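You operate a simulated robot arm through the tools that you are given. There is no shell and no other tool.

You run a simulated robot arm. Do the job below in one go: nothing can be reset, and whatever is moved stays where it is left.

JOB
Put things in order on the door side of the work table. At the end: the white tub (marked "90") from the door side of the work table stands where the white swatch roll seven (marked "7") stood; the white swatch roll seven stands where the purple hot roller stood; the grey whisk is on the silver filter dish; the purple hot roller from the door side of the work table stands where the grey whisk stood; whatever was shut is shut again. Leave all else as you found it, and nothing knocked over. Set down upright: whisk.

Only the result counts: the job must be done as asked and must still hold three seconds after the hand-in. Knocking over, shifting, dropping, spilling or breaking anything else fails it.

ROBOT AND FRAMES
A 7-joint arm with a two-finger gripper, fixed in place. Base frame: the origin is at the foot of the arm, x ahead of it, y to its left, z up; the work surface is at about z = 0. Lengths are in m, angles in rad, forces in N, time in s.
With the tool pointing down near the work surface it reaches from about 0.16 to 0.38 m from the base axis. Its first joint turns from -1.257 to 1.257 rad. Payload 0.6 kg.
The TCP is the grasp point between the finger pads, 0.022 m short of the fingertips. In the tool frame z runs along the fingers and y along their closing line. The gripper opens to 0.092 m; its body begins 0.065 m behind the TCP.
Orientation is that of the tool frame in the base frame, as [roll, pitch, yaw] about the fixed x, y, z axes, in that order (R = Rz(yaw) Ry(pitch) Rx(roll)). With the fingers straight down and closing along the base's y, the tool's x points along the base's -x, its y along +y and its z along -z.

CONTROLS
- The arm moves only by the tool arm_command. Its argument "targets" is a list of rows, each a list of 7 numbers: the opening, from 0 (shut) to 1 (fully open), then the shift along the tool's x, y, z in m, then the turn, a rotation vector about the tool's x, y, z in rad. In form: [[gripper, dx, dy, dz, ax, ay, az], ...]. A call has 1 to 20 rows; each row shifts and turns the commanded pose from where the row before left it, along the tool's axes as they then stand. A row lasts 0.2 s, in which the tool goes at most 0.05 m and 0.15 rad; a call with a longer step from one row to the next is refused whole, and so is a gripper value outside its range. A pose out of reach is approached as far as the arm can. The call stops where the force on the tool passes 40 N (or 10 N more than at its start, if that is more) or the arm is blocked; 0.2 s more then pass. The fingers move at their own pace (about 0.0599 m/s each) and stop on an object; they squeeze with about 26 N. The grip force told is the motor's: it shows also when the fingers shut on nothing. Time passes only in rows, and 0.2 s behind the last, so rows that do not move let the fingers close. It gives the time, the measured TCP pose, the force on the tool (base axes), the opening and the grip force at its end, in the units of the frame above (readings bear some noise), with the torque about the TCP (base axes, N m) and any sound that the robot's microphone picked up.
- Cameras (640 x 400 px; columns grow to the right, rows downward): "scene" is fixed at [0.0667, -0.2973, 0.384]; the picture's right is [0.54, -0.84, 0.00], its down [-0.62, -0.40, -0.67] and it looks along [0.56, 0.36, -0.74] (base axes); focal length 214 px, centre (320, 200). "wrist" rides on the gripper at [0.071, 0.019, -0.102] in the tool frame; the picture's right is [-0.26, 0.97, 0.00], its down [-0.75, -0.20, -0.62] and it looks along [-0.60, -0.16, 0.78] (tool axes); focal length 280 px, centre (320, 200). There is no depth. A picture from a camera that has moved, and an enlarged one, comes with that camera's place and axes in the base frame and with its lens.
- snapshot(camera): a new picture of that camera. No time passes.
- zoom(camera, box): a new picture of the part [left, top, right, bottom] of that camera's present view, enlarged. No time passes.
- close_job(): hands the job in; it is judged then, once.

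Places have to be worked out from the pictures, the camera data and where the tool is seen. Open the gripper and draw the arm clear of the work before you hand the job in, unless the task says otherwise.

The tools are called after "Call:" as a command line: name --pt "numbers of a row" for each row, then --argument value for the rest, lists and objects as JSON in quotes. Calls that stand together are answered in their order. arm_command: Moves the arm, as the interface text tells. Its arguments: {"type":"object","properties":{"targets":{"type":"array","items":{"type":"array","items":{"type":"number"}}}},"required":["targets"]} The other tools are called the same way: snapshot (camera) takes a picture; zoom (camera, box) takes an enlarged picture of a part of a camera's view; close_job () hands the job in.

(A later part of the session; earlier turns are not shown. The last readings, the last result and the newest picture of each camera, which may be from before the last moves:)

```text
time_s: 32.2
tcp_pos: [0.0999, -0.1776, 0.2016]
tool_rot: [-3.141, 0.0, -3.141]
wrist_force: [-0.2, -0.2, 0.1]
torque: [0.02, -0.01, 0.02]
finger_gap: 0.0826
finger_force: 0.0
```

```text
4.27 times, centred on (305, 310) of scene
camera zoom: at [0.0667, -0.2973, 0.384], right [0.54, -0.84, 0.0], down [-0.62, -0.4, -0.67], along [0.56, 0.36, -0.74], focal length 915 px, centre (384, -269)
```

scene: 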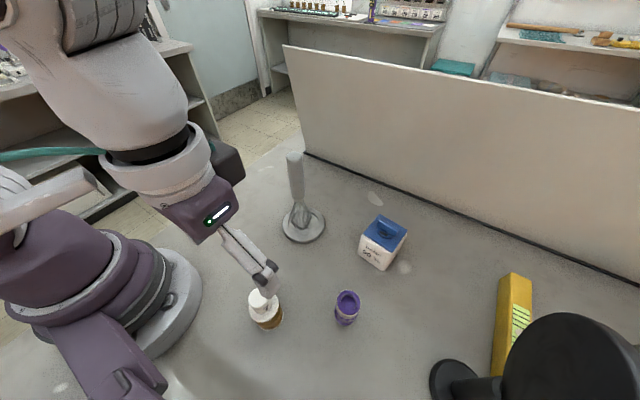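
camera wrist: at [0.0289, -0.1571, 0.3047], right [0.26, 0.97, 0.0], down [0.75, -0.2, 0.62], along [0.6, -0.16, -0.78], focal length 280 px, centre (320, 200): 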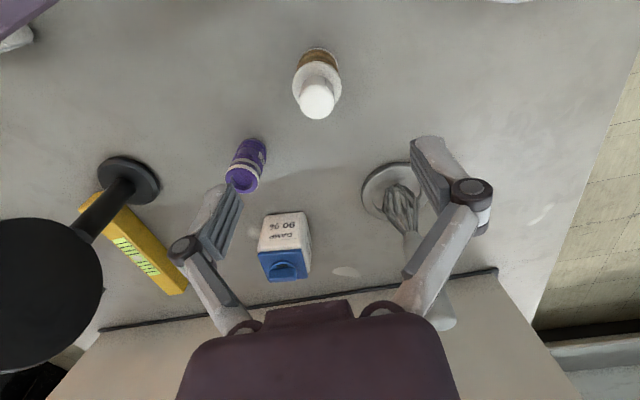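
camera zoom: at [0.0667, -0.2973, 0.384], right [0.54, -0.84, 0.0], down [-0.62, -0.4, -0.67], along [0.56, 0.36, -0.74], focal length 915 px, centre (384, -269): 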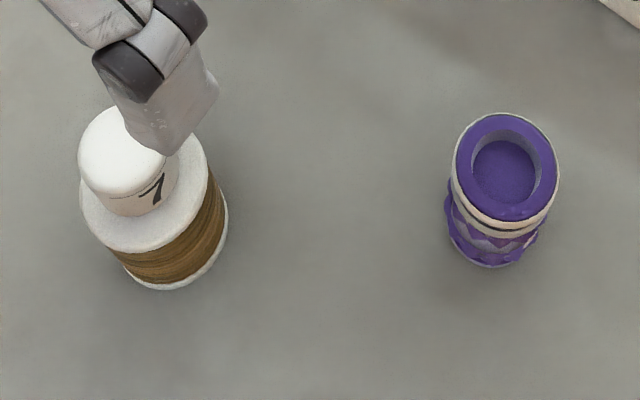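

Roll 7 is at (0.0985, -0.178), with its flange top at about z 0.05 and its cap top at about 0.09. I'll descend over it to a TCP height of about 0.038 so the pads take the body.

Call:
arm_command --pt "0.9 0.0008 0 0.03 0 0 0" --pt "0.9 0 0 0.03 0 0 0" --pt "0.9 0 0 0.03 0 0 0" --pt "0.9 0 0 0.03 0 0 0" --pt "0.9 0 0 0.025 0 0 0" --pt "0.9 0 0 0.0207 0 0 0" --pt "0.9 0 0 0 0 0 0"

Call:
snapshot --camera "wrist"

Call:
snapshot --camera "scene"

```text
time_s: 33.8
tcp_pos: [0.0981, -0.1785, 0.0369]
tool_rot: [-3.141, 0.001, -3.141]
wrist_force: [-0.3, -0.1, 0.1]
torque: [0.05, 0.0, -0.01]
finger_gap: 0.0827
finger_force: 0.0
```

```text
taken
camera wrist: at [0.0288, -0.1582, 0.1395], right [0.26, 0.97, 0.0], down [0.75, -0.2, 0.63], along [0.6, -0.16, -0.78], focal length 280 px, centre (320, 200)
```

wrist: 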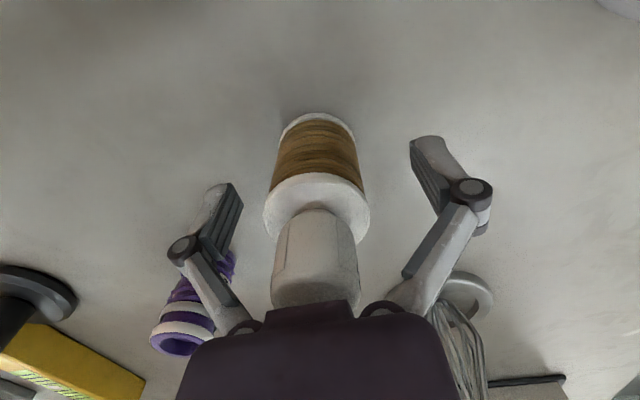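

```text
taken
```

scene: 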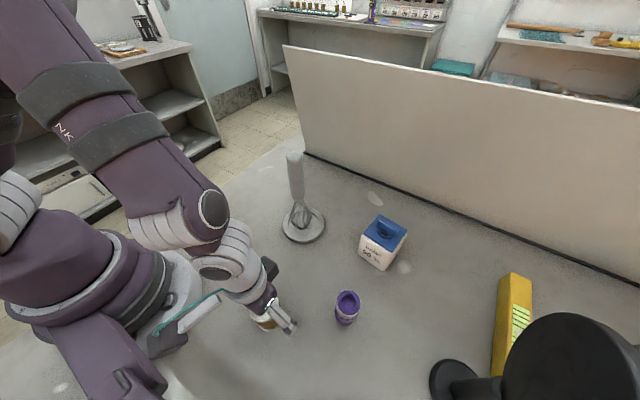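

The fingers straddle the roll, which is about 1.5 mm off centre. I'll correct that and close.

Call:
arm_command --pt "0.9 0 -0.0012 0 0 0 0" --pt "0.6 0 0 0 0 0 0" --pt "0.3 0 0 0 0 0 0" --pt "0.0 0 0 0 0 0 0" --pt "0.0 0 0 0 0 0 0" --pt "0.0 0 0 0 0 0 0"

Call:
snapshot --camera "wrist"

```text
time_s: 35.2
tcp_pos: [0.0983, -0.1797, 0.0371]
tool_rot: [3.139, -0.002, 3.141]
wrist_force: [0.2, 0.8, 10.2]
torque: [0.04, 0.0, -0.04]
finger_gap: 0.0423
finger_force: 26.3
```

```text
taken
camera wrist: at [0.0288, -0.1591, 0.1399], right [0.26, 0.97, 0.0], down [0.75, -0.2, 0.63], along [0.6, -0.16, -0.78], focal length 280 px, centre (320, 200)
```

wrist: 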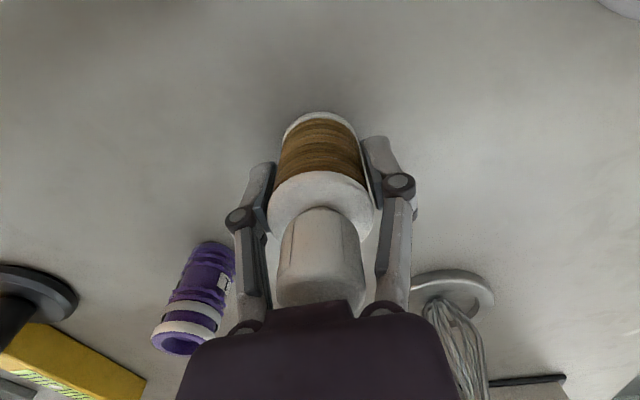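

Roll 7 is held, with a gap of 0.042. I'll lift it high, swing it round over the base side past the whisk, and bring it above the roller's old place at (0.359, 0.0215).

Call:
arm_command --pt "0 0 0 -0.02 0 0 0" --pt "0 0 0 -0.03 0 0 0" --pt "0 0 0 -0.03 0 0 0" --pt "0 0 0 -0.03 0 0 0" --pt "0 0 0 -0.03 0 0 0" --pt "0 0 0 -0.03 0 0 0" --pt "0 0 0 -0.03 0 0 0" --pt "0 0 0 -0.022 0 0 0" --pt "0 -0.0238 0.0264 0 0 0 0" --pt "0 -0.0238 0.0264 0 0 0 0" --pt "0 -0.0238 0.0264 0 0 0 0" --pt "0 -0.02 0.03 0 0 0 0" --pt "0 -0.02 0.03 0 0 0 0" --pt "0 -0.02 0.03 0 0 0 0" --pt "0 -0.02 0.03 0 0 0 0" --pt "0 -0.02725 0.0004 0.0275 0 0 0" --pt "0 -0.02725 0.0004 0.0275 0 0 0" --pt "0 -0.02725 0.0004 0.0275 0 0 0" --pt "0 -0.02725 0.0004 0.0275 0 0 0" --pt "0 0 0 0 0 0 0"

Call:
snapshot --camera "wrist"

Call:
snapshot --camera "scene"

```text
time_s: 39.4
tcp_pos: [0.3602, 0.0217, 0.1492]
tool_rot: [-3.141, 0.0, -3.141]
wrist_force: [0.6, -0.2, -0.2]
torque: [0.04, 0.0, 0.01]
finger_gap: 0.0419
finger_force: 26.3
```

```text
taken
camera wrist: at [0.2896, 0.042, 0.2519], right [0.26, 0.97, 0.0], down [0.75, -0.2, 0.62], along [0.6, -0.16, -0.78], focal length 280 px, centre (320, 200)
```

wrist: 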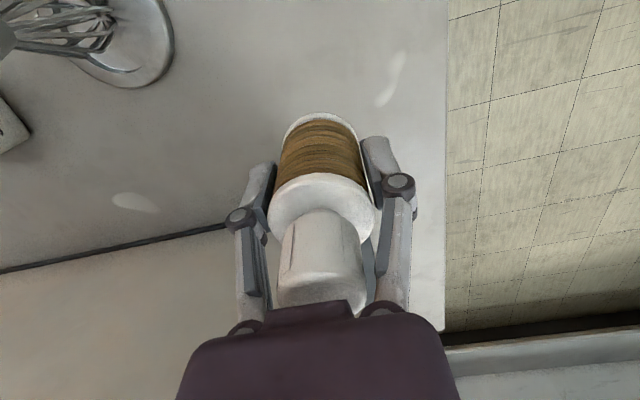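

```text
taken
```

scene: 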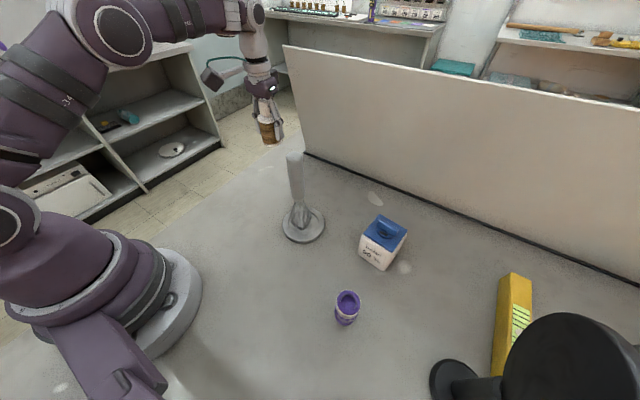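

It's in position above the target. I'll lower it to a few millimetres above the table.

Call:
arm_command --pt "0 0 0 0.025 0 0 0" --pt "0 0 0 0.025 0 0 0" --pt "0 0 0 0.025 0 0 0" --pt "0 0 0 0.02 0 0 0" --pt "0 0 0 0.012 0 0 0" --pt "0 0 0 0.002 0 0 0" --pt "0 0 0 0 0 0 0"

Call:
zoom --camera "scene" --box '[240, 120, 340, 240]'

```text
time_s: 41.0
tcp_pos: [0.3582, 0.0223, 0.0398]
tool_rot: [-3.14, 0.001, 3.14]
wrist_force: [-0.2, -1.0, 0.0]
torque: [0.0, 0.02, -0.01]
finger_gap: 0.0422
finger_force: 26.2
```

```text
3.33 times, centred on (290, 180) of scene
camera zoom: at [0.0667, -0.2973, 0.384], right [0.54, -0.84, 0.0], down [-0.62, -0.4, -0.67], along [0.56, 0.36, -0.74], focal length 715 px, centre (420, 267)
```

zoom: 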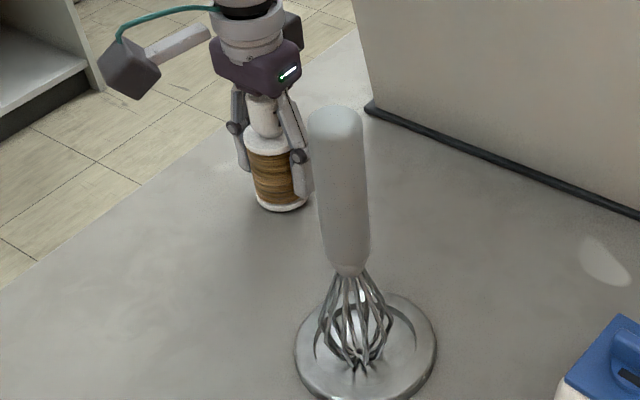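

Call:
arm_command --pt "0 0 0 0.001 0 0 0" --pt "0 0 0 0.001 0 0 0" --pt "0 0 0 0 0 0 0"

```text
time_s: 41.8
tcp_pos: [0.3585, 0.022, 0.0379]
tool_rot: [-3.141, 0.002, -3.14]
wrist_force: [0.4, 0.0, -0.5]
torque: [0.01, -0.03, 0.04]
finger_gap: 0.0417
finger_force: 26.4
```

Roll 7 isn't touching yet, so I'll go down another millimetre or so.

Call:
arm_command --pt "0 0 0 0.001 0 0 0" --pt "0 0 0 0 0 0 0"

```text
time_s: 42.4
tcp_pos: [0.3579, 0.0227, 0.0369]
tool_rot: [-3.141, -0.001, -3.141]
wrist_force: [0.7, 0.6, -0.6]
torque: [-0.01, -0.03, 0.04]
finger_gap: 0.0415
finger_force: 25.9
```

Call:
arm_command --pt "0 0 0 0.0008 0 0 0" --pt "0 0 0 0 0 0 0"

```text
time_s: 43.0
tcp_pos: [0.3589, 0.0222, 0.0355]
tool_rot: [3.141, 0.001, 3.141]
wrist_force: [-1.6, -0.7, 13.9]
torque: [0.01, 0.08, -0.09]
finger_gap: 0.0418
finger_force: 26.2
```

There's contact at 14 N. I'll ease off, open and rise straight up.

Call:
arm_command --pt "0 0 0 -0.0006 0 0 0" --pt "0 0 0 0 0 0 0" --pt "0.6 0 0 0 0 0 0" --pt "0.9 0 0 0 0 0 0" --pt "0.9 0 0 0 0 0 0" --pt "0.9 0 0 0 0 0 0" --pt "0.9 0 0 -0.015 0 0 0" --pt "0.9 0 0 -0.025 0 0 0" --pt "0.9 0 0 -0.03 0 0 0" --pt "0.9 0 0 -0.03 0 0 0" --pt "0.9 0.02 0 -0.03 0 0 0" --pt "0.9 0.02 0 -0.03 0 0 0" --pt "0.9 0.02 0 -0.03 0 0 0" --pt "0.9 0.02 0 -0.03 0 0 0" --pt "0.9 0 0 0 0 0 0"

Call:
snapshot --camera "wrist"

Call:
snapshot --camera "scene"

```text
time_s: 46.2
tcp_pos: [0.2789, 0.0213, 0.2569]
tool_rot: [-3.141, -0.001, -3.14]
wrist_force: [-0.1, -0.2, 0.8]
torque: [0.01, 0.03, 0.0]
finger_gap: 0.0829
finger_force: 0.1
```

```text
taken
camera wrist: at [0.2086, 0.0417, 0.3596], right [0.26, 0.97, 0.0], down [0.75, -0.2, 0.62], along [0.6, -0.16, -0.78], focal length 280 px, centre (320, 200)
```

wrist: 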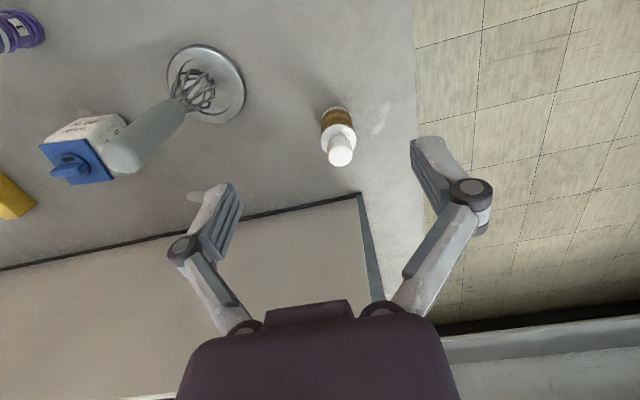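

```text
taken
```

scene: 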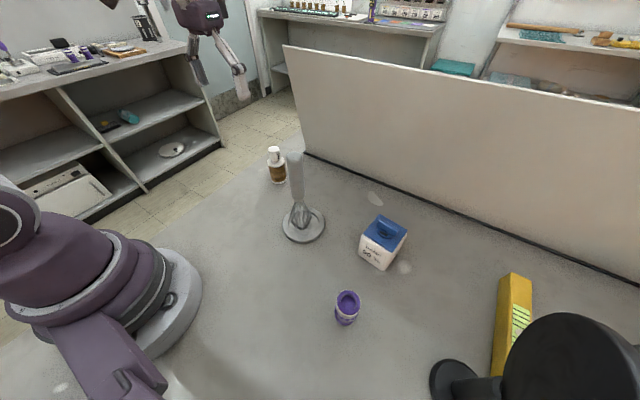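

Roll 7 stands upright in the roller's old place. Next is the tub at about (0.31, -0.28), radius about 0.418, which is past the vertical-tool reach, so I'll need a tilted grasp. First I'll swing above the area, passing inside the whisk, and take a close look at the tub.

Call:
arm_command --pt "1 0.01725 -0.03275 0 0 0 0" --pt "1 0.01725 -0.03275 0 0 0 0" --pt "1 0.01725 -0.03275 0 0 0 0" --pt "1 0.01725 -0.03275 0 0 0 0" --pt "1 -0.0075 -0.03625 0 0 0 0" --pt "1 -0.0075 -0.03625 0 0 0 0" --pt "1 -0.0075 -0.03625 0 0 0 0" --pt "1 -0.0075 -0.03625 0 0 0 0" --pt "1 0 0 0 0 0 0"

Call:
snapshot --camera "wrist"

Call:
zoom --camera "wrist" --box '[230, 80, 390, 180]'

Call:
snapshot --camera "scene"

```text
time_s: 48.2
tcp_pos: [0.2351, -0.2305, 0.2566]
tool_rot: [3.14, 0.0, -3.138]
wrist_force: [0.2, 0.5, 0.0]
torque: [-0.01, 0.0, 0.0]
finger_gap: 0.092
finger_force: 0.2
out of reach, approached as far as the arm can: row 8
```

```text
taken
camera wrist: at [0.1648, -0.2104, 0.3591], right [0.26, 0.97, 0.0], down [0.75, -0.2, 0.62], along [0.6, -0.16, -0.78], focal length 280 px, centre (320, 200)
```

wrist: 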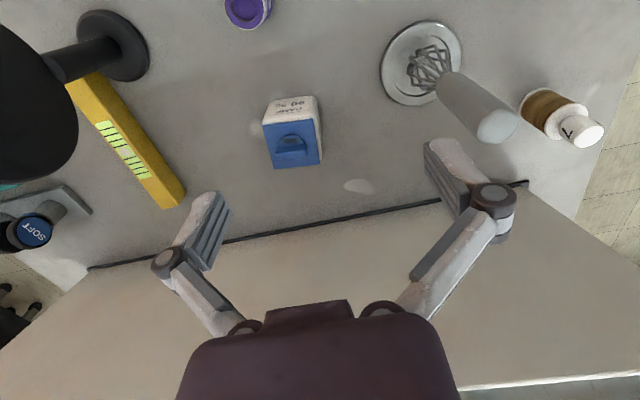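

```text
4.00 times, centred on (310, 130) of wrist
camera zoom: at [0.1648, -0.2104, 0.3591], right [0.26, 0.97, 0.0], down [0.75, -0.2, 0.62], along [0.6, -0.16, -0.78], focal length 1122 px, centre (360, 480)
```

zoom: 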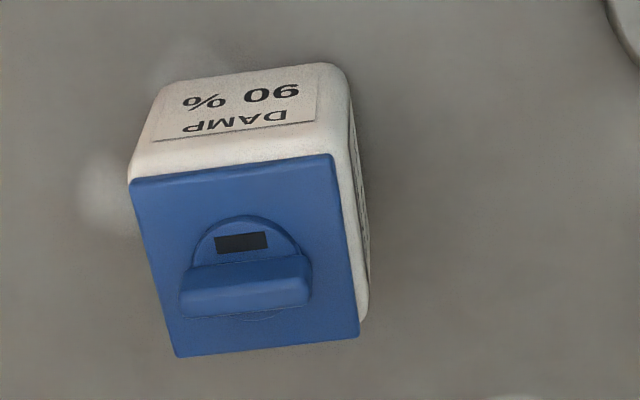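

```text
taken
```

scene: 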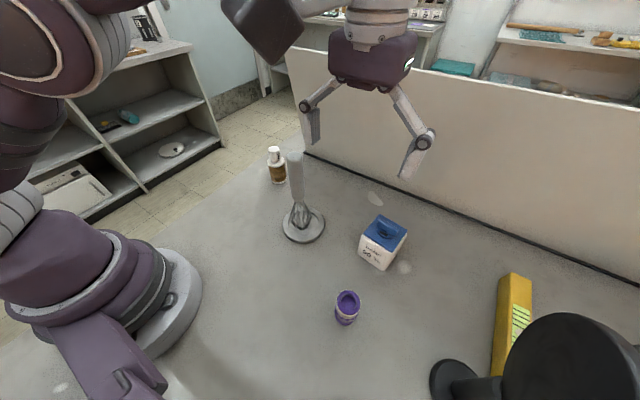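

The arm's limit showed at radius 0.33 for this height, so the tilt is needed. The tub centre works out at about (0.309, -0.281), yawed about -7.5°, roughly 0.058 square and 0.06 tall to the lid. I'll turn the tool to match and tilt it outward by 0.30 rad here at height.

Call:
arm_command --pt "1 0 0 0 0 0 0.13" --pt "1 0 0 0 0 -0.15 0" --pt "1 0 0 0 0 -0.15 0" --pt "1 0 0 0 0 0 0" --pt "1 0 0 0 0 0 0"

Call:
snapshot --camera "wrist"

Call:
snapshot --camera "scene"

```text
time_s: 49.4
tcp_pos: [0.2357, -0.2309, 0.2571]
tool_rot: [-3.141, 0.3, 3.012]
wrist_force: [-0.5, -0.4, 0.3]
torque: [-0.01, -0.01, 0.01]
finger_gap: 0.0916
finger_force: 0.1
```

```text
taken
camera wrist: at [0.1418, -0.1974, 0.3336], right [0.37, 0.92, 0.08], down [0.5, -0.27, 0.82], along [0.78, -0.27, -0.57], focal length 280 px, centre (320, 200)
```

wrist: 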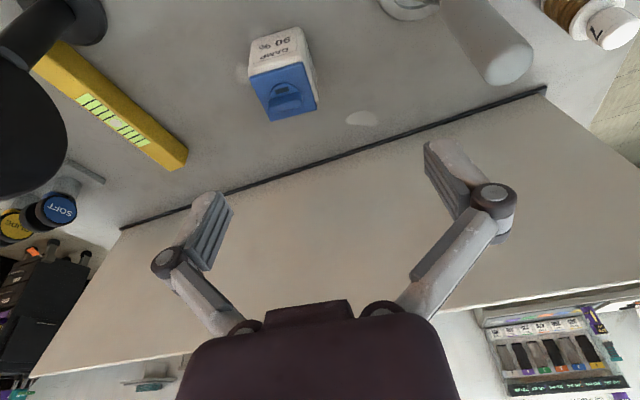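

```text
taken
```

scene: 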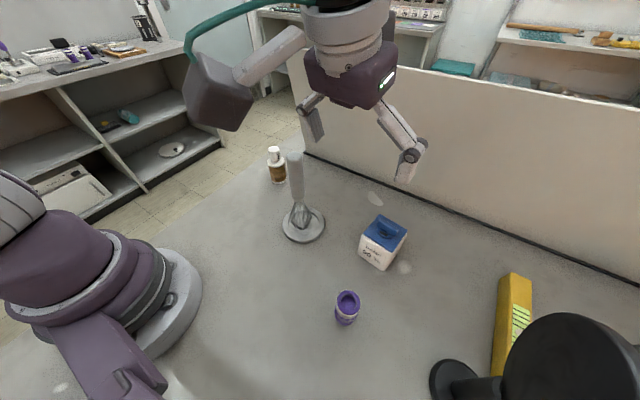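

The tilt and yaw are as intended. I'll now move to above the tub, at about (0.3006, -0.2805, 0.15), keeping this orientation.

Call:
arm_command --pt "1 -0.00905 -0.0103 0.0308 0 0 0" --pt "1 -0.00905 -0.0103 0.0308 0 0 0" --pt "1 -0.00905 -0.0103 0.0308 0 0 0" --pt "1 -0.00905 -0.0103 0.0308 0 0 0" --pt "1 0 0 0 0 0 0"

Call:
snapshot --camera "wrist"

Call:
snapshot --camera "scene"

```text
time_s: 50.6
tcp_pos: [0.302, -0.2795, 0.1501]
tool_rot: [3.141, 0.301, 3.013]
wrist_force: [0.2, 0.2, 0.8]
torque: [-0.02, -0.02, 0.0]
finger_gap: 0.0917
finger_force: 0.0
```

```text
taken
camera wrist: at [0.2076, -0.2479, 0.2269], right [0.37, 0.92, 0.08], down [0.5, -0.27, 0.82], along [0.78, -0.27, -0.57], focal length 280 px, centre (320, 200)
```

wrist: 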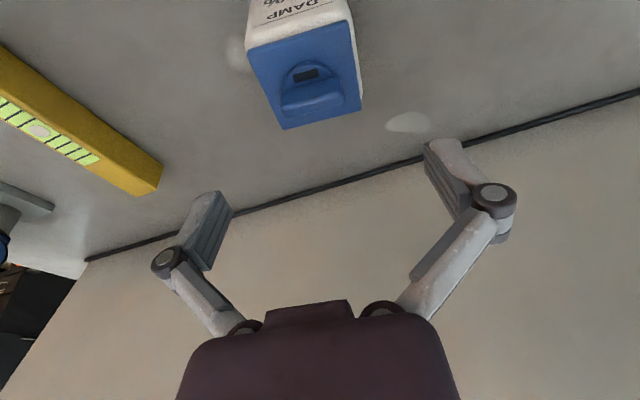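

```text
taken
```

scene: 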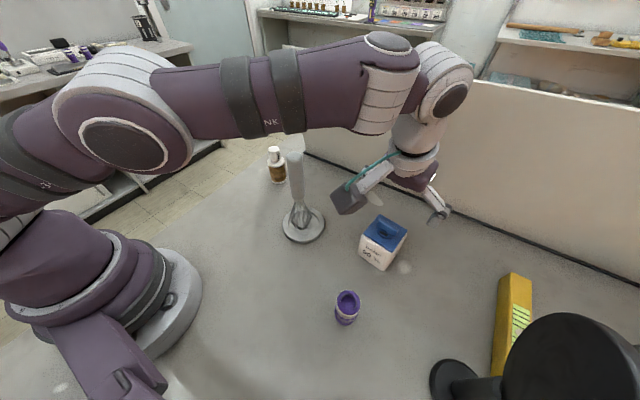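

The tilted pose is reachable, and the new view confirms the tub centre at (0.309, -0.2815), with the fingers well centred across it. I'll descend in two stages to a TCP height of about 0.035.

Call:
arm_command --pt "1 0.0085 0 0.0275 0 0 0" --pt "1 0.0085 0 0.0275 0 0 0" --pt "1 0.0043 0 0.0137 0 0 0" --pt "1 0 0 0 0 0 0"

Call:
snapshot --camera "wrist"

Call:
snapshot --camera "scene"

```text
time_s: 51.6
tcp_pos: [0.3013, -0.28, 0.0778]
tool_rot: [-3.141, 0.3, 3.014]
wrist_force: [0.8, 0.1, 0.7]
torque: [0.02, 0.02, 0.01]
finger_gap: 0.092
finger_force: 0.0
```

```text
taken
camera wrist: at [0.2078, -0.2474, 0.1548], right [0.37, 0.92, 0.08], down [0.5, -0.27, 0.82], along [0.78, -0.27, -0.57], focal length 280 px, centre (320, 200)
```

wrist: 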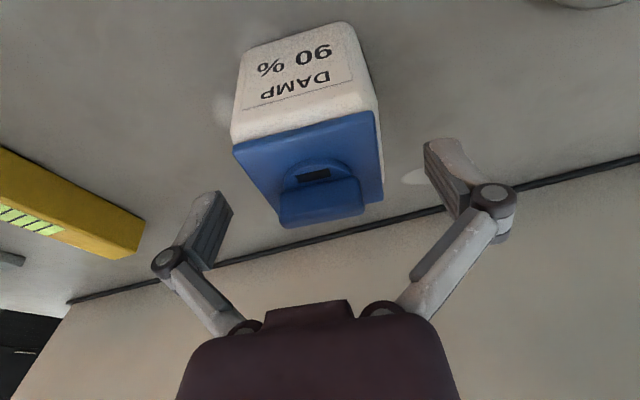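

```text
taken
```

scene: 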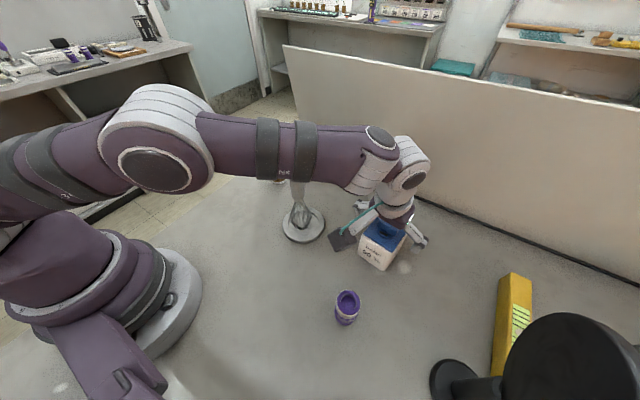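

The tub is well centred between the fingers. I'll go down the remaining 43 mm.

Call:
arm_command --pt "1 0.0042 0 0.0137 0 0 0" --pt "1 0.0042 0 0.0137 0 0 0" --pt "1 0.0042 0 0.0137 0 0 0" --pt "1 0 0 0 0 0 0"

Call:
snapshot --camera "wrist"

Call:
snapshot --camera "scene"

```text
time_s: 52.6
tcp_pos: [0.3012, -0.2799, 0.0345]
tool_rot: [-3.141, 0.298, 3.012]
wrist_force: [0.1, -0.2, 0.7]
torque: [-0.02, -0.03, -0.01]
finger_gap: 0.0922
finger_force: 0.0
```

```text
taken
camera wrist: at [0.2071, -0.2475, 0.1121], right [0.37, 0.92, 0.08], down [0.5, -0.27, 0.82], along [0.78, -0.27, -0.57], focal length 280 px, centre (320, 200)
```

wrist: 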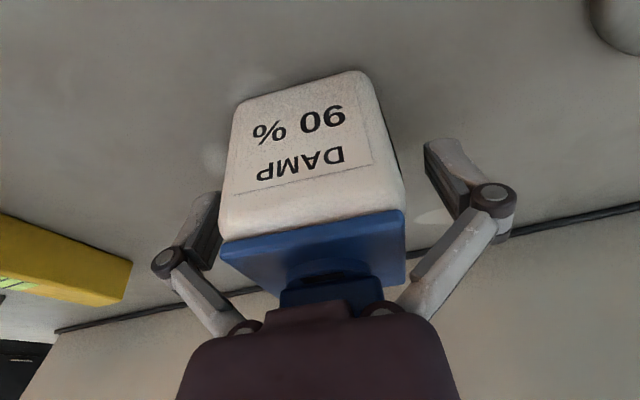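

```text
taken
```

scene: 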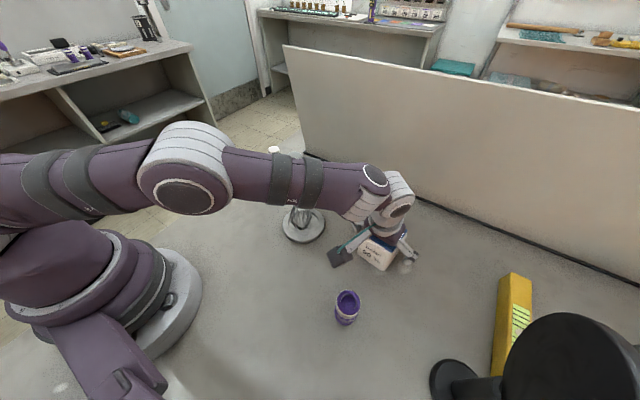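

The hand is down at a TCP height of 0.0345 with no contact force. I'll close on the tub's sides.

Call:
arm_command --pt "0.8 0 0 0 0 0 0" --pt "0.6 0 0 0 0 0 0" --pt "0.3 0 0 0 0 0 0" --pt "0.0 0 0 0 0 0 0" --pt "0.0 0 0 0 0 0 0"

Call:
snapshot --camera "wrist"

Call:
zoom --camera "scene" --box '[300, 150, 460, 290]'

```text
time_s: 53.8
tcp_pos: [0.3012, -0.2793, 0.0362]
tool_rot: [-3.139, 0.301, 3.014]
wrist_force: [-7.3, 7.1, 32.2]
torque: [0.18, 0.54, -0.04]
finger_gap: 0.0761
finger_force: 26.5
```

```text
taken
camera wrist: at [0.2074, -0.2477, 0.1128], right [0.37, 0.93, 0.08], down [0.5, -0.27, 0.82], along [0.78, -0.27, -0.57], focal length 280 px, centre (320, 200)
```

wrist: 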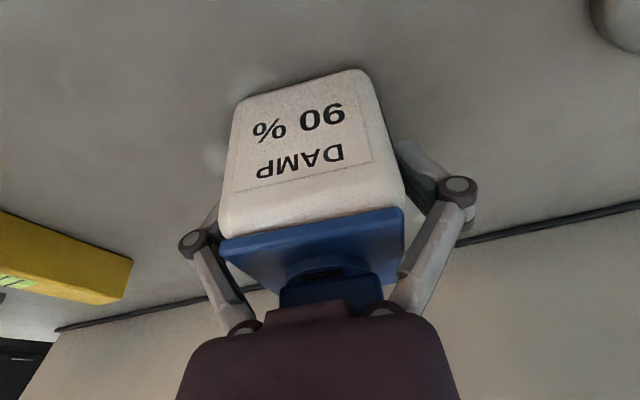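

```text
2.86 times, centred on (380, 220) of scene
camera zoom: at [0.0667, -0.2972, 0.3841], right [0.54, -0.84, 0.0], down [-0.62, -0.4, -0.67], along [0.56, 0.36, -0.74], focal length 613 px, centre (149, 143)
```

zoom: 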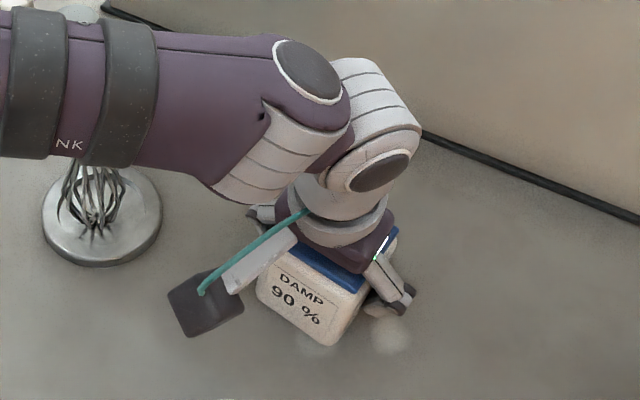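

The fingers stopped at a 0.076 gap with 32 N pushing up, so the finger linkages are riding on the lid edges and the hand is too low on the tub. I'll open again and raise the TCP to about 0.052, so the lid stays below the linkage.

Call:
arm_command --pt "0.9 0 0 0 0 0 0" --pt "1.0 0 0 0 0 0 0" --pt "1.0 0 0 0 0 0 0" --pt "1.0 -0.0026 0 -0.0084 0 0 0" --pt "1.0 -0.0026 0 -0.0084 0 0 0" --pt "1.0 0 0 0 0 0 0"

Call:
snapshot --camera "wrist"

Call:
zoom --camera "scene" --box '[300, 150, 460, 290]'

```text
time_s: 55.2
tcp_pos: [0.3022, -0.2799, 0.0517]
tool_rot: [-3.14, 0.301, 3.013]
wrist_force: [-0.6, -0.2, 0.1]
torque: [0.02, -0.01, -0.01]
finger_gap: 0.092
finger_force: 0.0
```

```text
taken
camera wrist: at [0.2075, -0.2472, 0.1295], right [0.37, 0.92, 0.08], down [0.5, -0.27, 0.82], along [0.78, -0.27, -0.57], focal length 280 px, centre (320, 200)
```

wrist: 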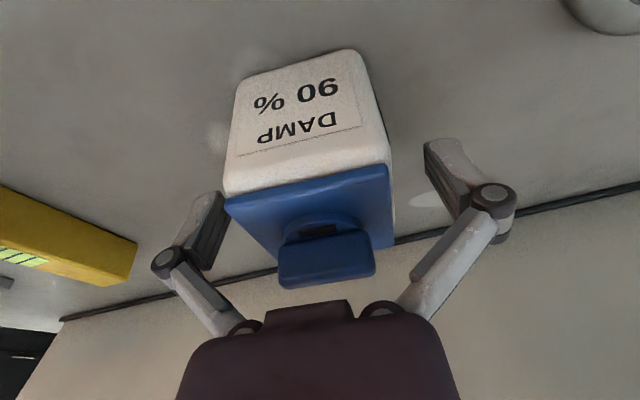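

```text
2.86 times, centred on (380, 220) of scene
camera zoom: at [0.0667, -0.2973, 0.384], right [0.54, -0.84, 0.0], down [-0.62, -0.4, -0.67], along [0.56, 0.36, -0.74], focal length 613 px, centre (149, 143)
```

zoom: 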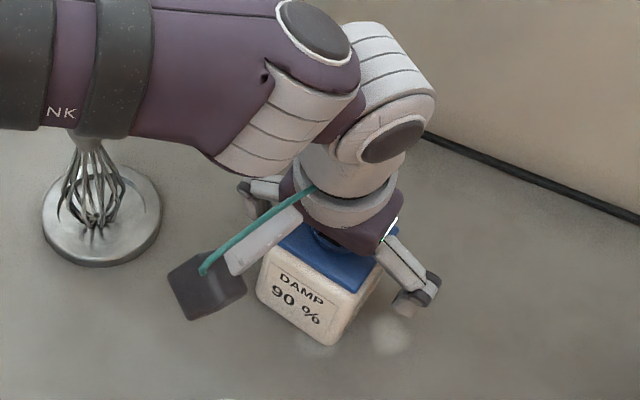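

The forces are clear again and the tub hasn't moved. I'll close in stages at this height and check the force.

Call:
arm_command --pt "0.85 0 0 0 0 0 0" --pt "0.7 0 0 0 0 0 0" --pt "0.7 0 0 0 0 0 0"

Call:
snapshot --camera "wrist"

```text
time_s: 56.0
tcp_pos: [0.3008, -0.2788, 0.0532]
tool_rot: [3.141, 0.301, 3.013]
wrist_force: [-0.8, -0.3, 0.2]
torque: [0.01, -0.01, -0.02]
finger_gap: 0.0646
finger_force: 0.0
```

```text
taken
camera wrist: at [0.2075, -0.2472, 0.1294], right [0.37, 0.92, 0.08], down [0.5, -0.27, 0.82], along [0.78, -0.27, -0.57], focal length 280 px, centre (320, 200)
```

wrist: 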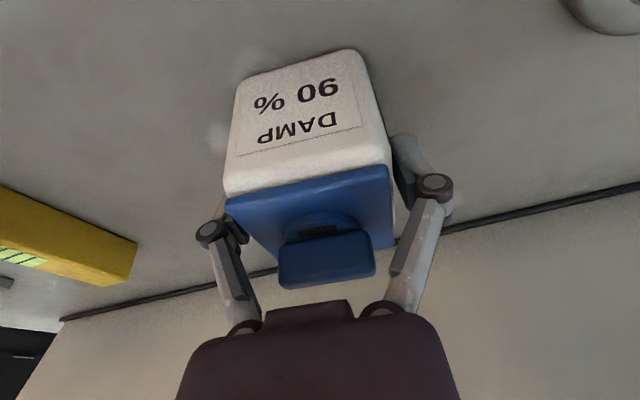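

The gap is 0.065 with no load, so the linkage now clears the lid. I'll close fully.

Call:
arm_command --pt "0.6 0 0 0 0 0 0" --pt "0.3 0 0 0 0 0 0" --pt "0.0 0 0 0 0 0 0" --pt "0.0 0 0 0 0 0 0"

Call:
snapshot --camera "wrist"

```text
time_s: 57.0
tcp_pos: [0.3018, -0.2802, 0.0526]
tool_rot: [-3.141, 0.3, 3.013]
wrist_force: [-1.5, 0.8, 4.9]
torque: [0.01, -0.02, 0.0]
finger_gap: 0.0618
finger_force: 25.5
```

```text
taken
camera wrist: at [0.2075, -0.2473, 0.1295], right [0.37, 0.92, 0.08], down [0.5, -0.27, 0.82], along [0.78, -0.27, -0.57], focal length 280 px, centre (320, 200)
```

wrist: 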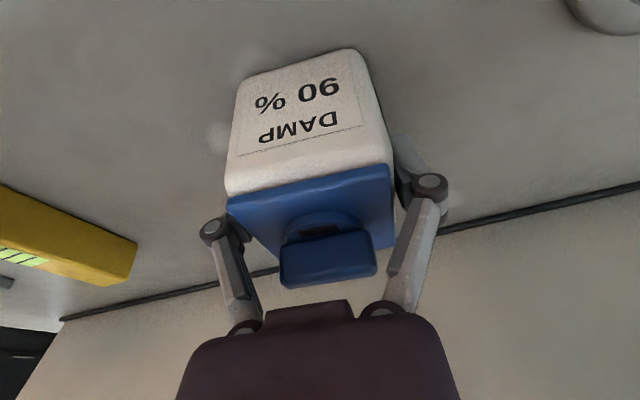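

It's gripped, with a gap of 0.062 and 25.5 N. I'll test-lift 2 cm straight up and check the tub stays level in the grip.

Call:
arm_command --pt "0 -0.00295 0 -0.00955 0 0 0" --pt "0 -0.00295 0 -0.00955 0 0 0" --pt "0 0 0 0 0 0 0" --pt "0 0 0 0 0 0 0"

Call:
snapshot --camera "wrist"

Call:
zoom --camera "scene" --box '[300, 150, 460, 290]'

```text
time_s: 58.0
tcp_pos: [0.3006, -0.2811, 0.0715]
tool_rot: [3.141, 0.3, 3.013]
wrist_force: [0.8, -0.1, -1.6]
torque: [-0.01, 0.01, 0.01]
finger_gap: 0.0616
finger_force: 25.8
```

```text
taken
camera wrist: at [0.2076, -0.2476, 0.1491], right [0.37, 0.92, 0.08], down [0.5, -0.27, 0.82], along [0.78, -0.27, -0.57], focal length 280 px, centre (320, 200)
```

wrist: 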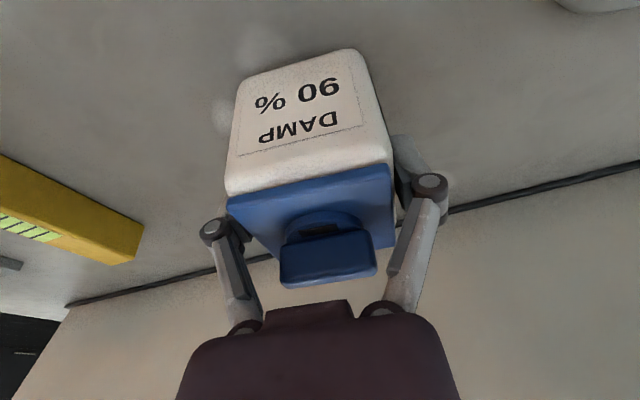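

```text
2.86 times, centred on (380, 220) of scene
camera zoom: at [0.0667, -0.2973, 0.384], right [0.54, -0.84, 0.0], down [-0.62, -0.4, -0.67], along [0.56, 0.36, -0.74], focal length 613 px, centre (149, 143)
```

zoom: 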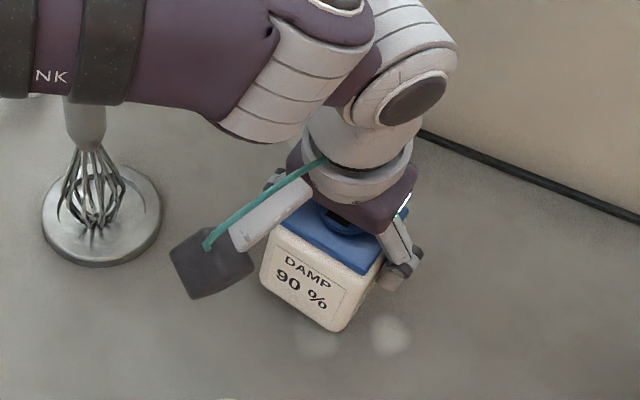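

The tub moved rigidly with the hand and stayed level. The tilted wrist can't place it at roll 7's old spot because joint 1 would pass its limit. I'll set it down temporarily in the open area at about (0.25, 0.02) and regrasp it upright. I'll carry it there high, inside the whisk.

Call:
arm_command --pt "0 0.0019 0.0036 -0.03125 0 0 0" --pt "0 0.0019 0.0036 -0.03125 0 0 0" --pt "0 0.0121 0.0151 -0.0273 0 0 0" --pt "0 0.0121 0.0151 -0.0273 0 0 0" --pt "0 0.0121 0.0151 -0.0273 0 0 0" --pt "0 0.0121 0.0151 -0.0273 0 0 0" --pt "0 0.0052 0.02415 -0.0108 0 0 0" --pt "0 0.0052 0.02415 -0.0108 0 0 0" --pt "0 0.0052 0.02415 -0.0108 0 0 0" --pt "0 0.0052 0.02415 -0.0108 0 0 0" --pt "0 0 0 0 0 0 0"

Call:
snapshot --camera "wrist"

Call:
snapshot --camera "scene"

```text
time_s: 60.4
tcp_pos: [0.1901, -0.1, 0.2562]
tool_rot: [-3.141, 0.298, 3.013]
wrist_force: [-0.5, -0.3, -1.5]
torque: [-0.01, 0.02, -0.01]
finger_gap: 0.0614
finger_force: 25.6
```

```text
taken
camera wrist: at [0.097, -0.0669, 0.3332], right [0.37, 0.92, 0.08], down [0.5, -0.27, 0.82], along [0.78, -0.27, -0.57], focal length 280 px, centre (320, 200)
```

wrist: 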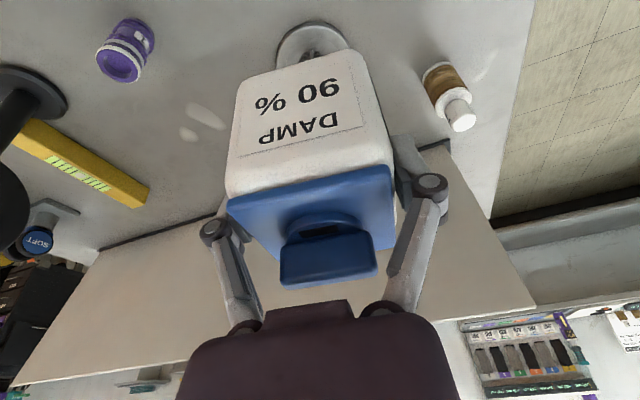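

```text
taken
```

scene: 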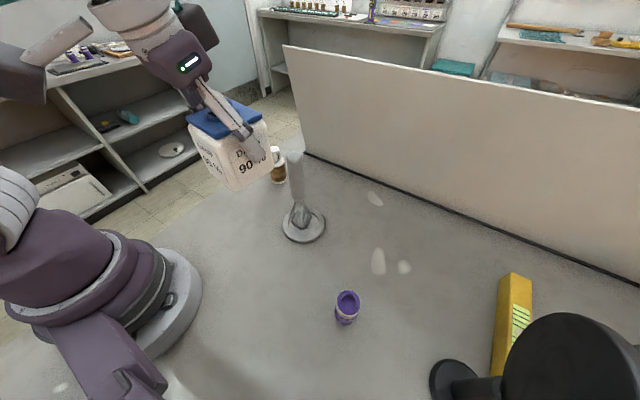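

The carry is going well. Next I'll move over the temporary spot and lower to just above the table.

Call:
arm_command --pt "0 -0.0091 0.03175 0.0028 0 0 0" --pt "0 -0.0091 0.03175 0.0028 0 0 0" --pt "0 -0.0091 0.03175 0.0028 0 0 0" --pt "0 -0.0091 0.03175 0.0028 0 0 0" --pt "0 0 0 0 0 0 0" --pt "0 0.0083 0 0.0269 0 0 0" --pt "0 0.0083 0 0.0269 0 0 0" --pt "0 0.0083 0 0.0269 0 0 0" --pt "0 0.0083 0 0.0269 0 0 0" --pt "0 0.0083 0 0.0269 0 0 0" --pt "0 0.0083 0 0.0269 0 0 0" --pt "0 0.0083 0 0.0269 0 0 0" --pt "0 0 0 0 0 0 0"

Call:
snapshot --camera "wrist"

Call:
snapshot --camera "scene"

```text
time_s: 63.2
tcp_pos: [0.2454, 0.0216, 0.0581]
tool_rot: [3.141, 0.3, 3.012]
wrist_force: [0.5, -0.3, -2.9]
torque: [-0.02, 0.0, -0.01]
finger_gap: 0.0612
finger_force: 25.7
```

```text
taken
camera wrist: at [0.1506, 0.0538, 0.1357], right [0.37, 0.92, 0.08], down [0.5, -0.27, 0.82], along [0.78, -0.27, -0.57], focal length 280 px, centre (320, 200)
```

wrist: 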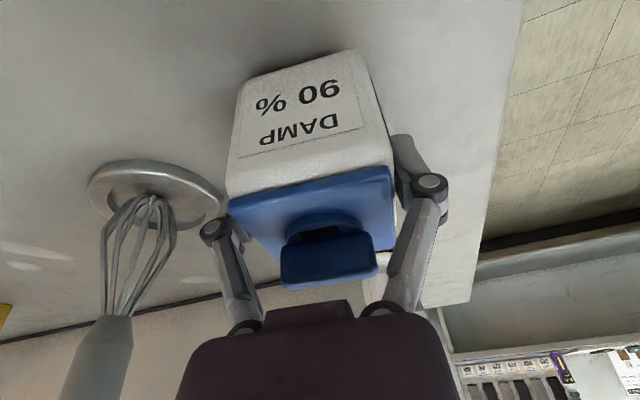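

```text
taken
```

scene: 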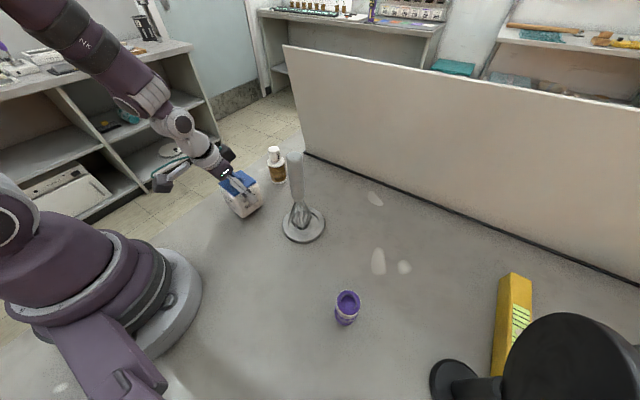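

The tub is about 5 mm above the table in clear space. I'll lower it gently to contact.

Call:
arm_command --pt "0 0.0006 0 0.0019 0 0 0" --pt "0 0.0003 0 0.001 0 0 0" --pt "0 0.0003 0 0.001 0 0 0" --pt "0 0 0 0 0 0 0"

```text
time_s: 64.2
tcp_pos: [0.2457, 0.0232, 0.0558]
tool_rot: [3.141, 0.301, 3.012]
wrist_force: [-0.2, -0.4, -2.2]
torque: [-0.01, 0.02, 0.03]
finger_gap: 0.0617
finger_force: 25.8
```

Call:
arm_command --pt "0 0.0003 0 0.00095 0 0 0" --pt "0 0.0003 0 0.00095 0 0 0" --pt "0 0 0 0 0 0 0"

```text
time_s: 65.0
tcp_pos: [0.2444, 0.0214, 0.0523]
tool_rot: [3.141, 0.3, 3.014]
wrist_force: [0.0, 0.6, -1.7]
torque: [0.0, 0.0, -0.03]
finger_gap: 0.0614
finger_force: 26.2
```

Call:
arm_command --pt "0 0.0003 0 0.00095 0 0 0" --pt "0 0 0 0 0 0 0"

```text
time_s: 65.6
tcp_pos: [0.2449, 0.0214, 0.0515]
tool_rot: [3.14, 0.301, 3.013]
wrist_force: [-3.4, 0.3, 18.7]
torque: [-0.02, -0.01, 0.02]
finger_gap: 0.0617
finger_force: 25.7
```

There's contact at about 19 N. I'll ease off, open, rise to about 0.16 and return the tool to vertical.

Call:
arm_command --pt "0 -0.0002 0 -0.0006 0 0 0" --pt "0 0 0 0 0 0 0" --pt "0.8 0 0 0 0 0 0" --pt "1 0 0 0 0 0 0" --pt "1 0 0 0 0 0 0" --pt "1 -0.0044 0 -0.0143 0 0 0" --pt "1 -0.0074 0 -0.0239 0 0 0" --pt "1 -0.0089 0 -0.0287 0 0 0" --pt "1 -0.0089 0 -0.0287 0 0 0" --pt "1 -0.0089 0 -0.0287 0 0 0" --pt "1 0 0 0 0 0.15 0" --pt "1 0 0 0 0 0.15 0" --pt "1 0 0 0 0 0 0"

Call:
snapshot --camera "wrist"

Call:
snapshot --camera "scene"

```text
time_s: 68.4
tcp_pos: [0.245, 0.0213, 0.1837]
tool_rot: [-3.141, -0.002, 3.012]
wrist_force: [0.2, 0.3, 0.1]
torque: [-0.02, 0.03, 0.0]
finger_gap: 0.0917
finger_force: 0.0
```

```text
taken
camera wrist: at [0.1779, 0.0505, 0.2854], right [0.38, 0.92, 0.0], down [0.72, -0.3, 0.62], along [0.58, -0.24, -0.78], focal length 280 px, centre (320, 200)
```

wrist: 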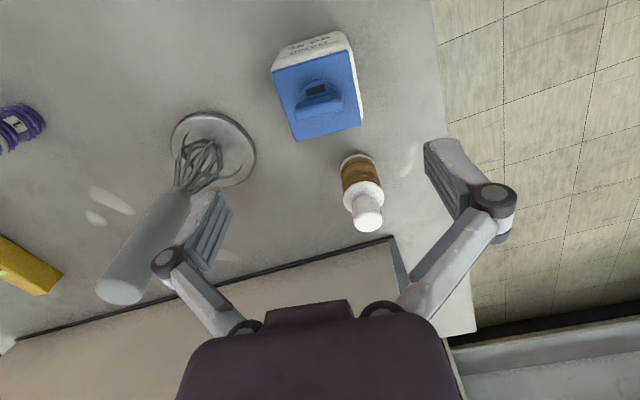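

```text
taken
```

scene: 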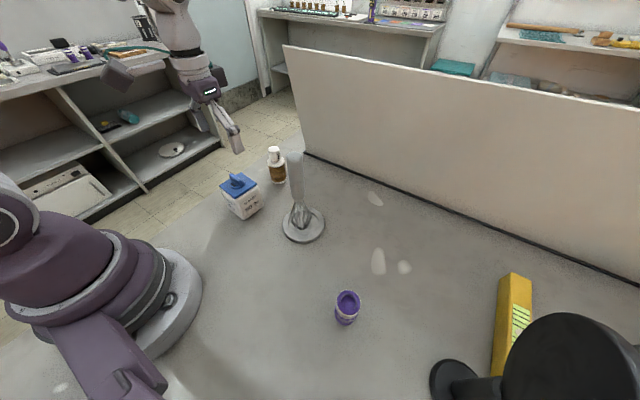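

The tub stands level at the temporary spot and the tool is vertical again. I'll zoom in to get its exact position for the upright regrasp.

Call:
zoom --camera "wrist" --box '[250, 20, 390, 150]'

Call:
zoom --camera "scene" --box '[200, 140, 330, 250]'

```text
3.08 times, centred on (320, 85) of wrist
camera zoom: at [0.1779, 0.0505, 0.2854], right [0.38, 0.92, 0.0], down [0.72, -0.3, 0.62], along [0.58, -0.24, -0.78], focal length 863 px, centre (320, 554)
```

zoom: 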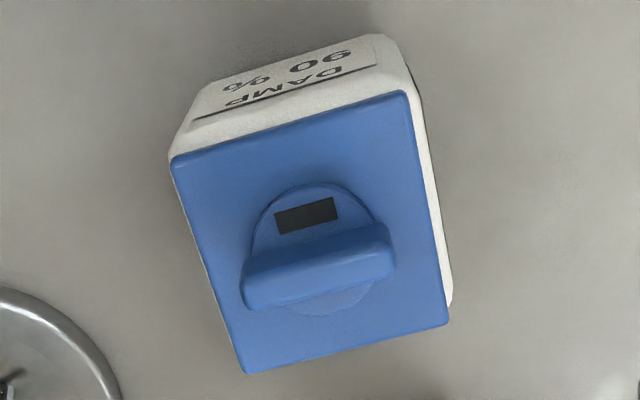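

```text
3.64 times, centred on (265, 195) of scene
camera zoom: at [0.0667, -0.2973, 0.384], right [0.54, -0.84, 0.0], down [-0.62, -0.4, -0.67], along [0.56, 0.36, -0.74], focal length 780 px, centre (520, 218)
```

zoom: 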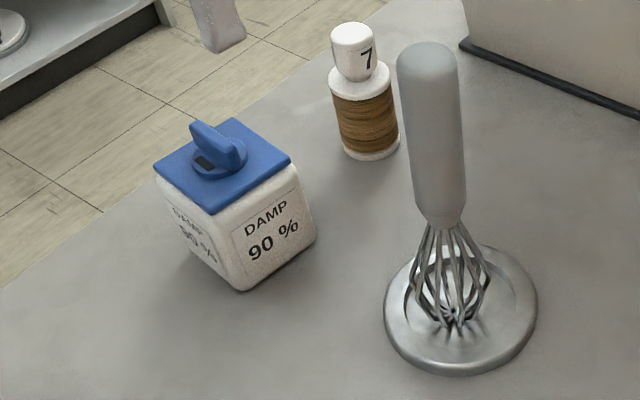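

The tub centre is at (0.2485, 0.021) and its yaw matches the tool. I'll centre on it and descend vertically to a TCP height of about 0.048.

Call:
arm_command --pt "1 -0.0037 0 0.02 0 0 0" --pt "1 0 0 0.03 0 0 0" --pt "1 0 0 0.03 0 0 0" --pt "1 0 0 0.03 0 0 0" --pt "1 0 0 0.0255 0 0 0" --pt "1 0 0 0 0 0 0"

Call:
snapshot --camera "wrist"

```text
time_s: 69.8
tcp_pos: [0.248, 0.0214, 0.046]
tool_rot: [-3.141, 0.001, 3.012]
wrist_force: [-0.5, 0.8, 0.0]
torque: [0.0, 0.02, 0.02]
finger_gap: 0.0923
finger_force: 0.1
```

```text
taken
camera wrist: at [0.1804, 0.0505, 0.1496], right [0.38, 0.92, 0.0], down [0.72, -0.3, 0.63], along [0.58, -0.24, -0.78], focal length 280 px, centre (320, 200)
```

wrist: 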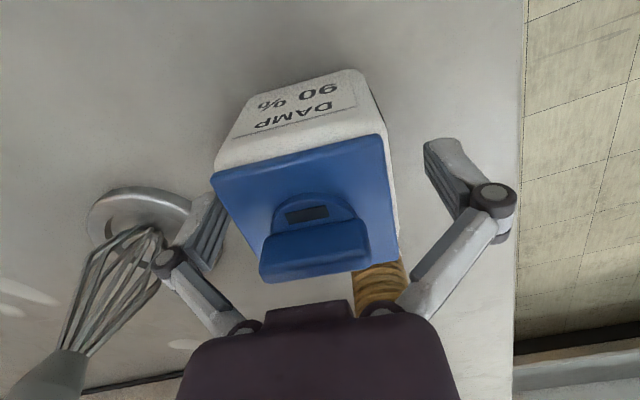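

The fingers straddle the tub with no contact. I'll close on it in stages.

Call:
arm_command --pt "0.85 0 0 0 0 0 0" --pt "0.7 0 0 0 0 0 0" --pt "0.5 0 0 0 0 0 0" --pt "0.2 0 0 0 0 0 0" --pt "0.0 0 0 0 0 0 0"

Call:
snapshot --camera "wrist"

```text
time_s: 71.0
tcp_pos: [0.2474, 0.02, 0.0475]
tool_rot: [-3.141, -0.001, 3.012]
wrist_force: [-0.7, -1.5, 9.1]
torque: [-0.1, 0.12, 0.01]
finger_gap: 0.0616
finger_force: 26.5
```

```text
taken
camera wrist: at [0.1804, 0.0504, 0.1499], right [0.38, 0.92, 0.0], down [0.72, -0.3, 0.63], along [0.58, -0.24, -0.78], focal length 280 px, centre (320, 200)
```

wrist: 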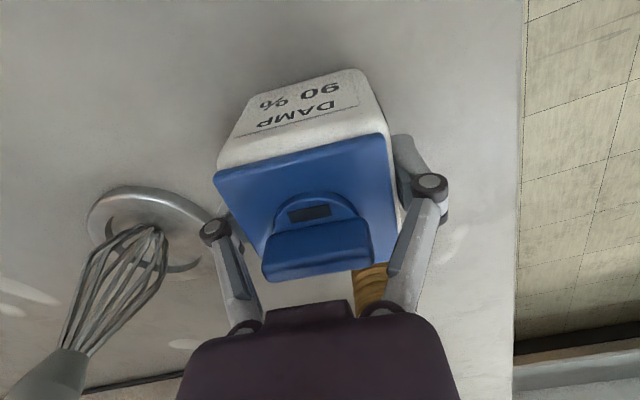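

The tub is gripped upright, with a gap of 0.0616. I'll lift it high and carry it on the base side to above roll 7's old place at (0.0985, -0.179).

Call:
arm_command --pt "0 0 0 -0.02 0 0 0" --pt "0 0 0 -0.03 0 0 0" --pt "0 0 0 -0.03 0 0 0" --pt "0 0 0 -0.03 0 0 0" --pt "0 0 0 -0.03 0 0 0" --pt "0 0 0 -0.03 0 0 0" --pt "0 0 0 -0.03 0 0 0" --pt "0 0.0192 -0.023 0 0 0 0" --pt "0 0.0192 -0.023 0 0 0 0" --pt "0 0.0192 -0.023 0 0 0 0" --pt "0 0.0192 -0.023 0 0 0 0" --pt "0 0.01165 -0.0315 0 0 0 0" --pt "0 0.01165 -0.0315 0 0 0 0" --pt "0 0.01165 -0.0315 0 0 0 0" --pt "0 0.01165 -0.0315 0 0 0 0" --pt "0 0 0 0 0 0 0"

Call:
snapshot --camera "wrist"

Call:
snapshot --camera "scene"

```text
time_s: 74.4
tcp_pos: [0.0992, -0.1793, 0.2481]
tool_rot: [3.141, 0.001, 3.013]
wrist_force: [-0.4, 0.2, -2.8]
torque: [0.02, 0.02, 0.04]
finger_gap: 0.0615
finger_force: 26.0
```

```text
taken
camera wrist: at [0.0311, -0.1505, 0.3499], right [0.38, 0.92, 0.0], down [0.72, -0.3, 0.63], along [0.58, -0.24, -0.78], focal length 280 px, centre (320, 200)
```

wrist: 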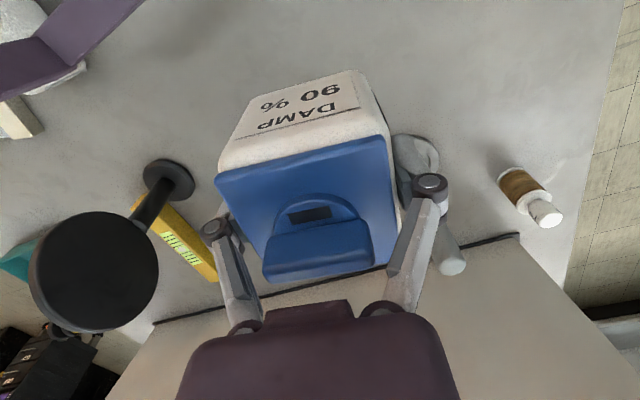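

```text
taken
```

scene: 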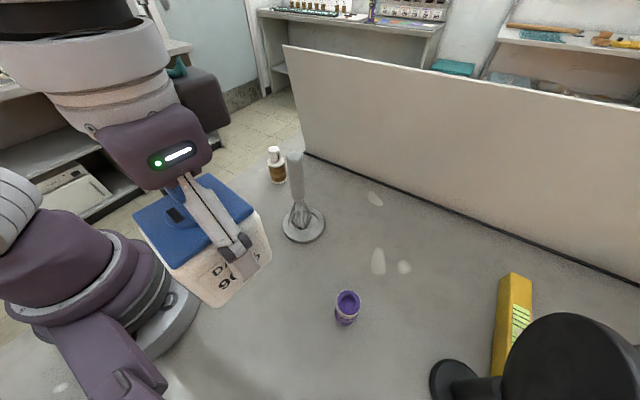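

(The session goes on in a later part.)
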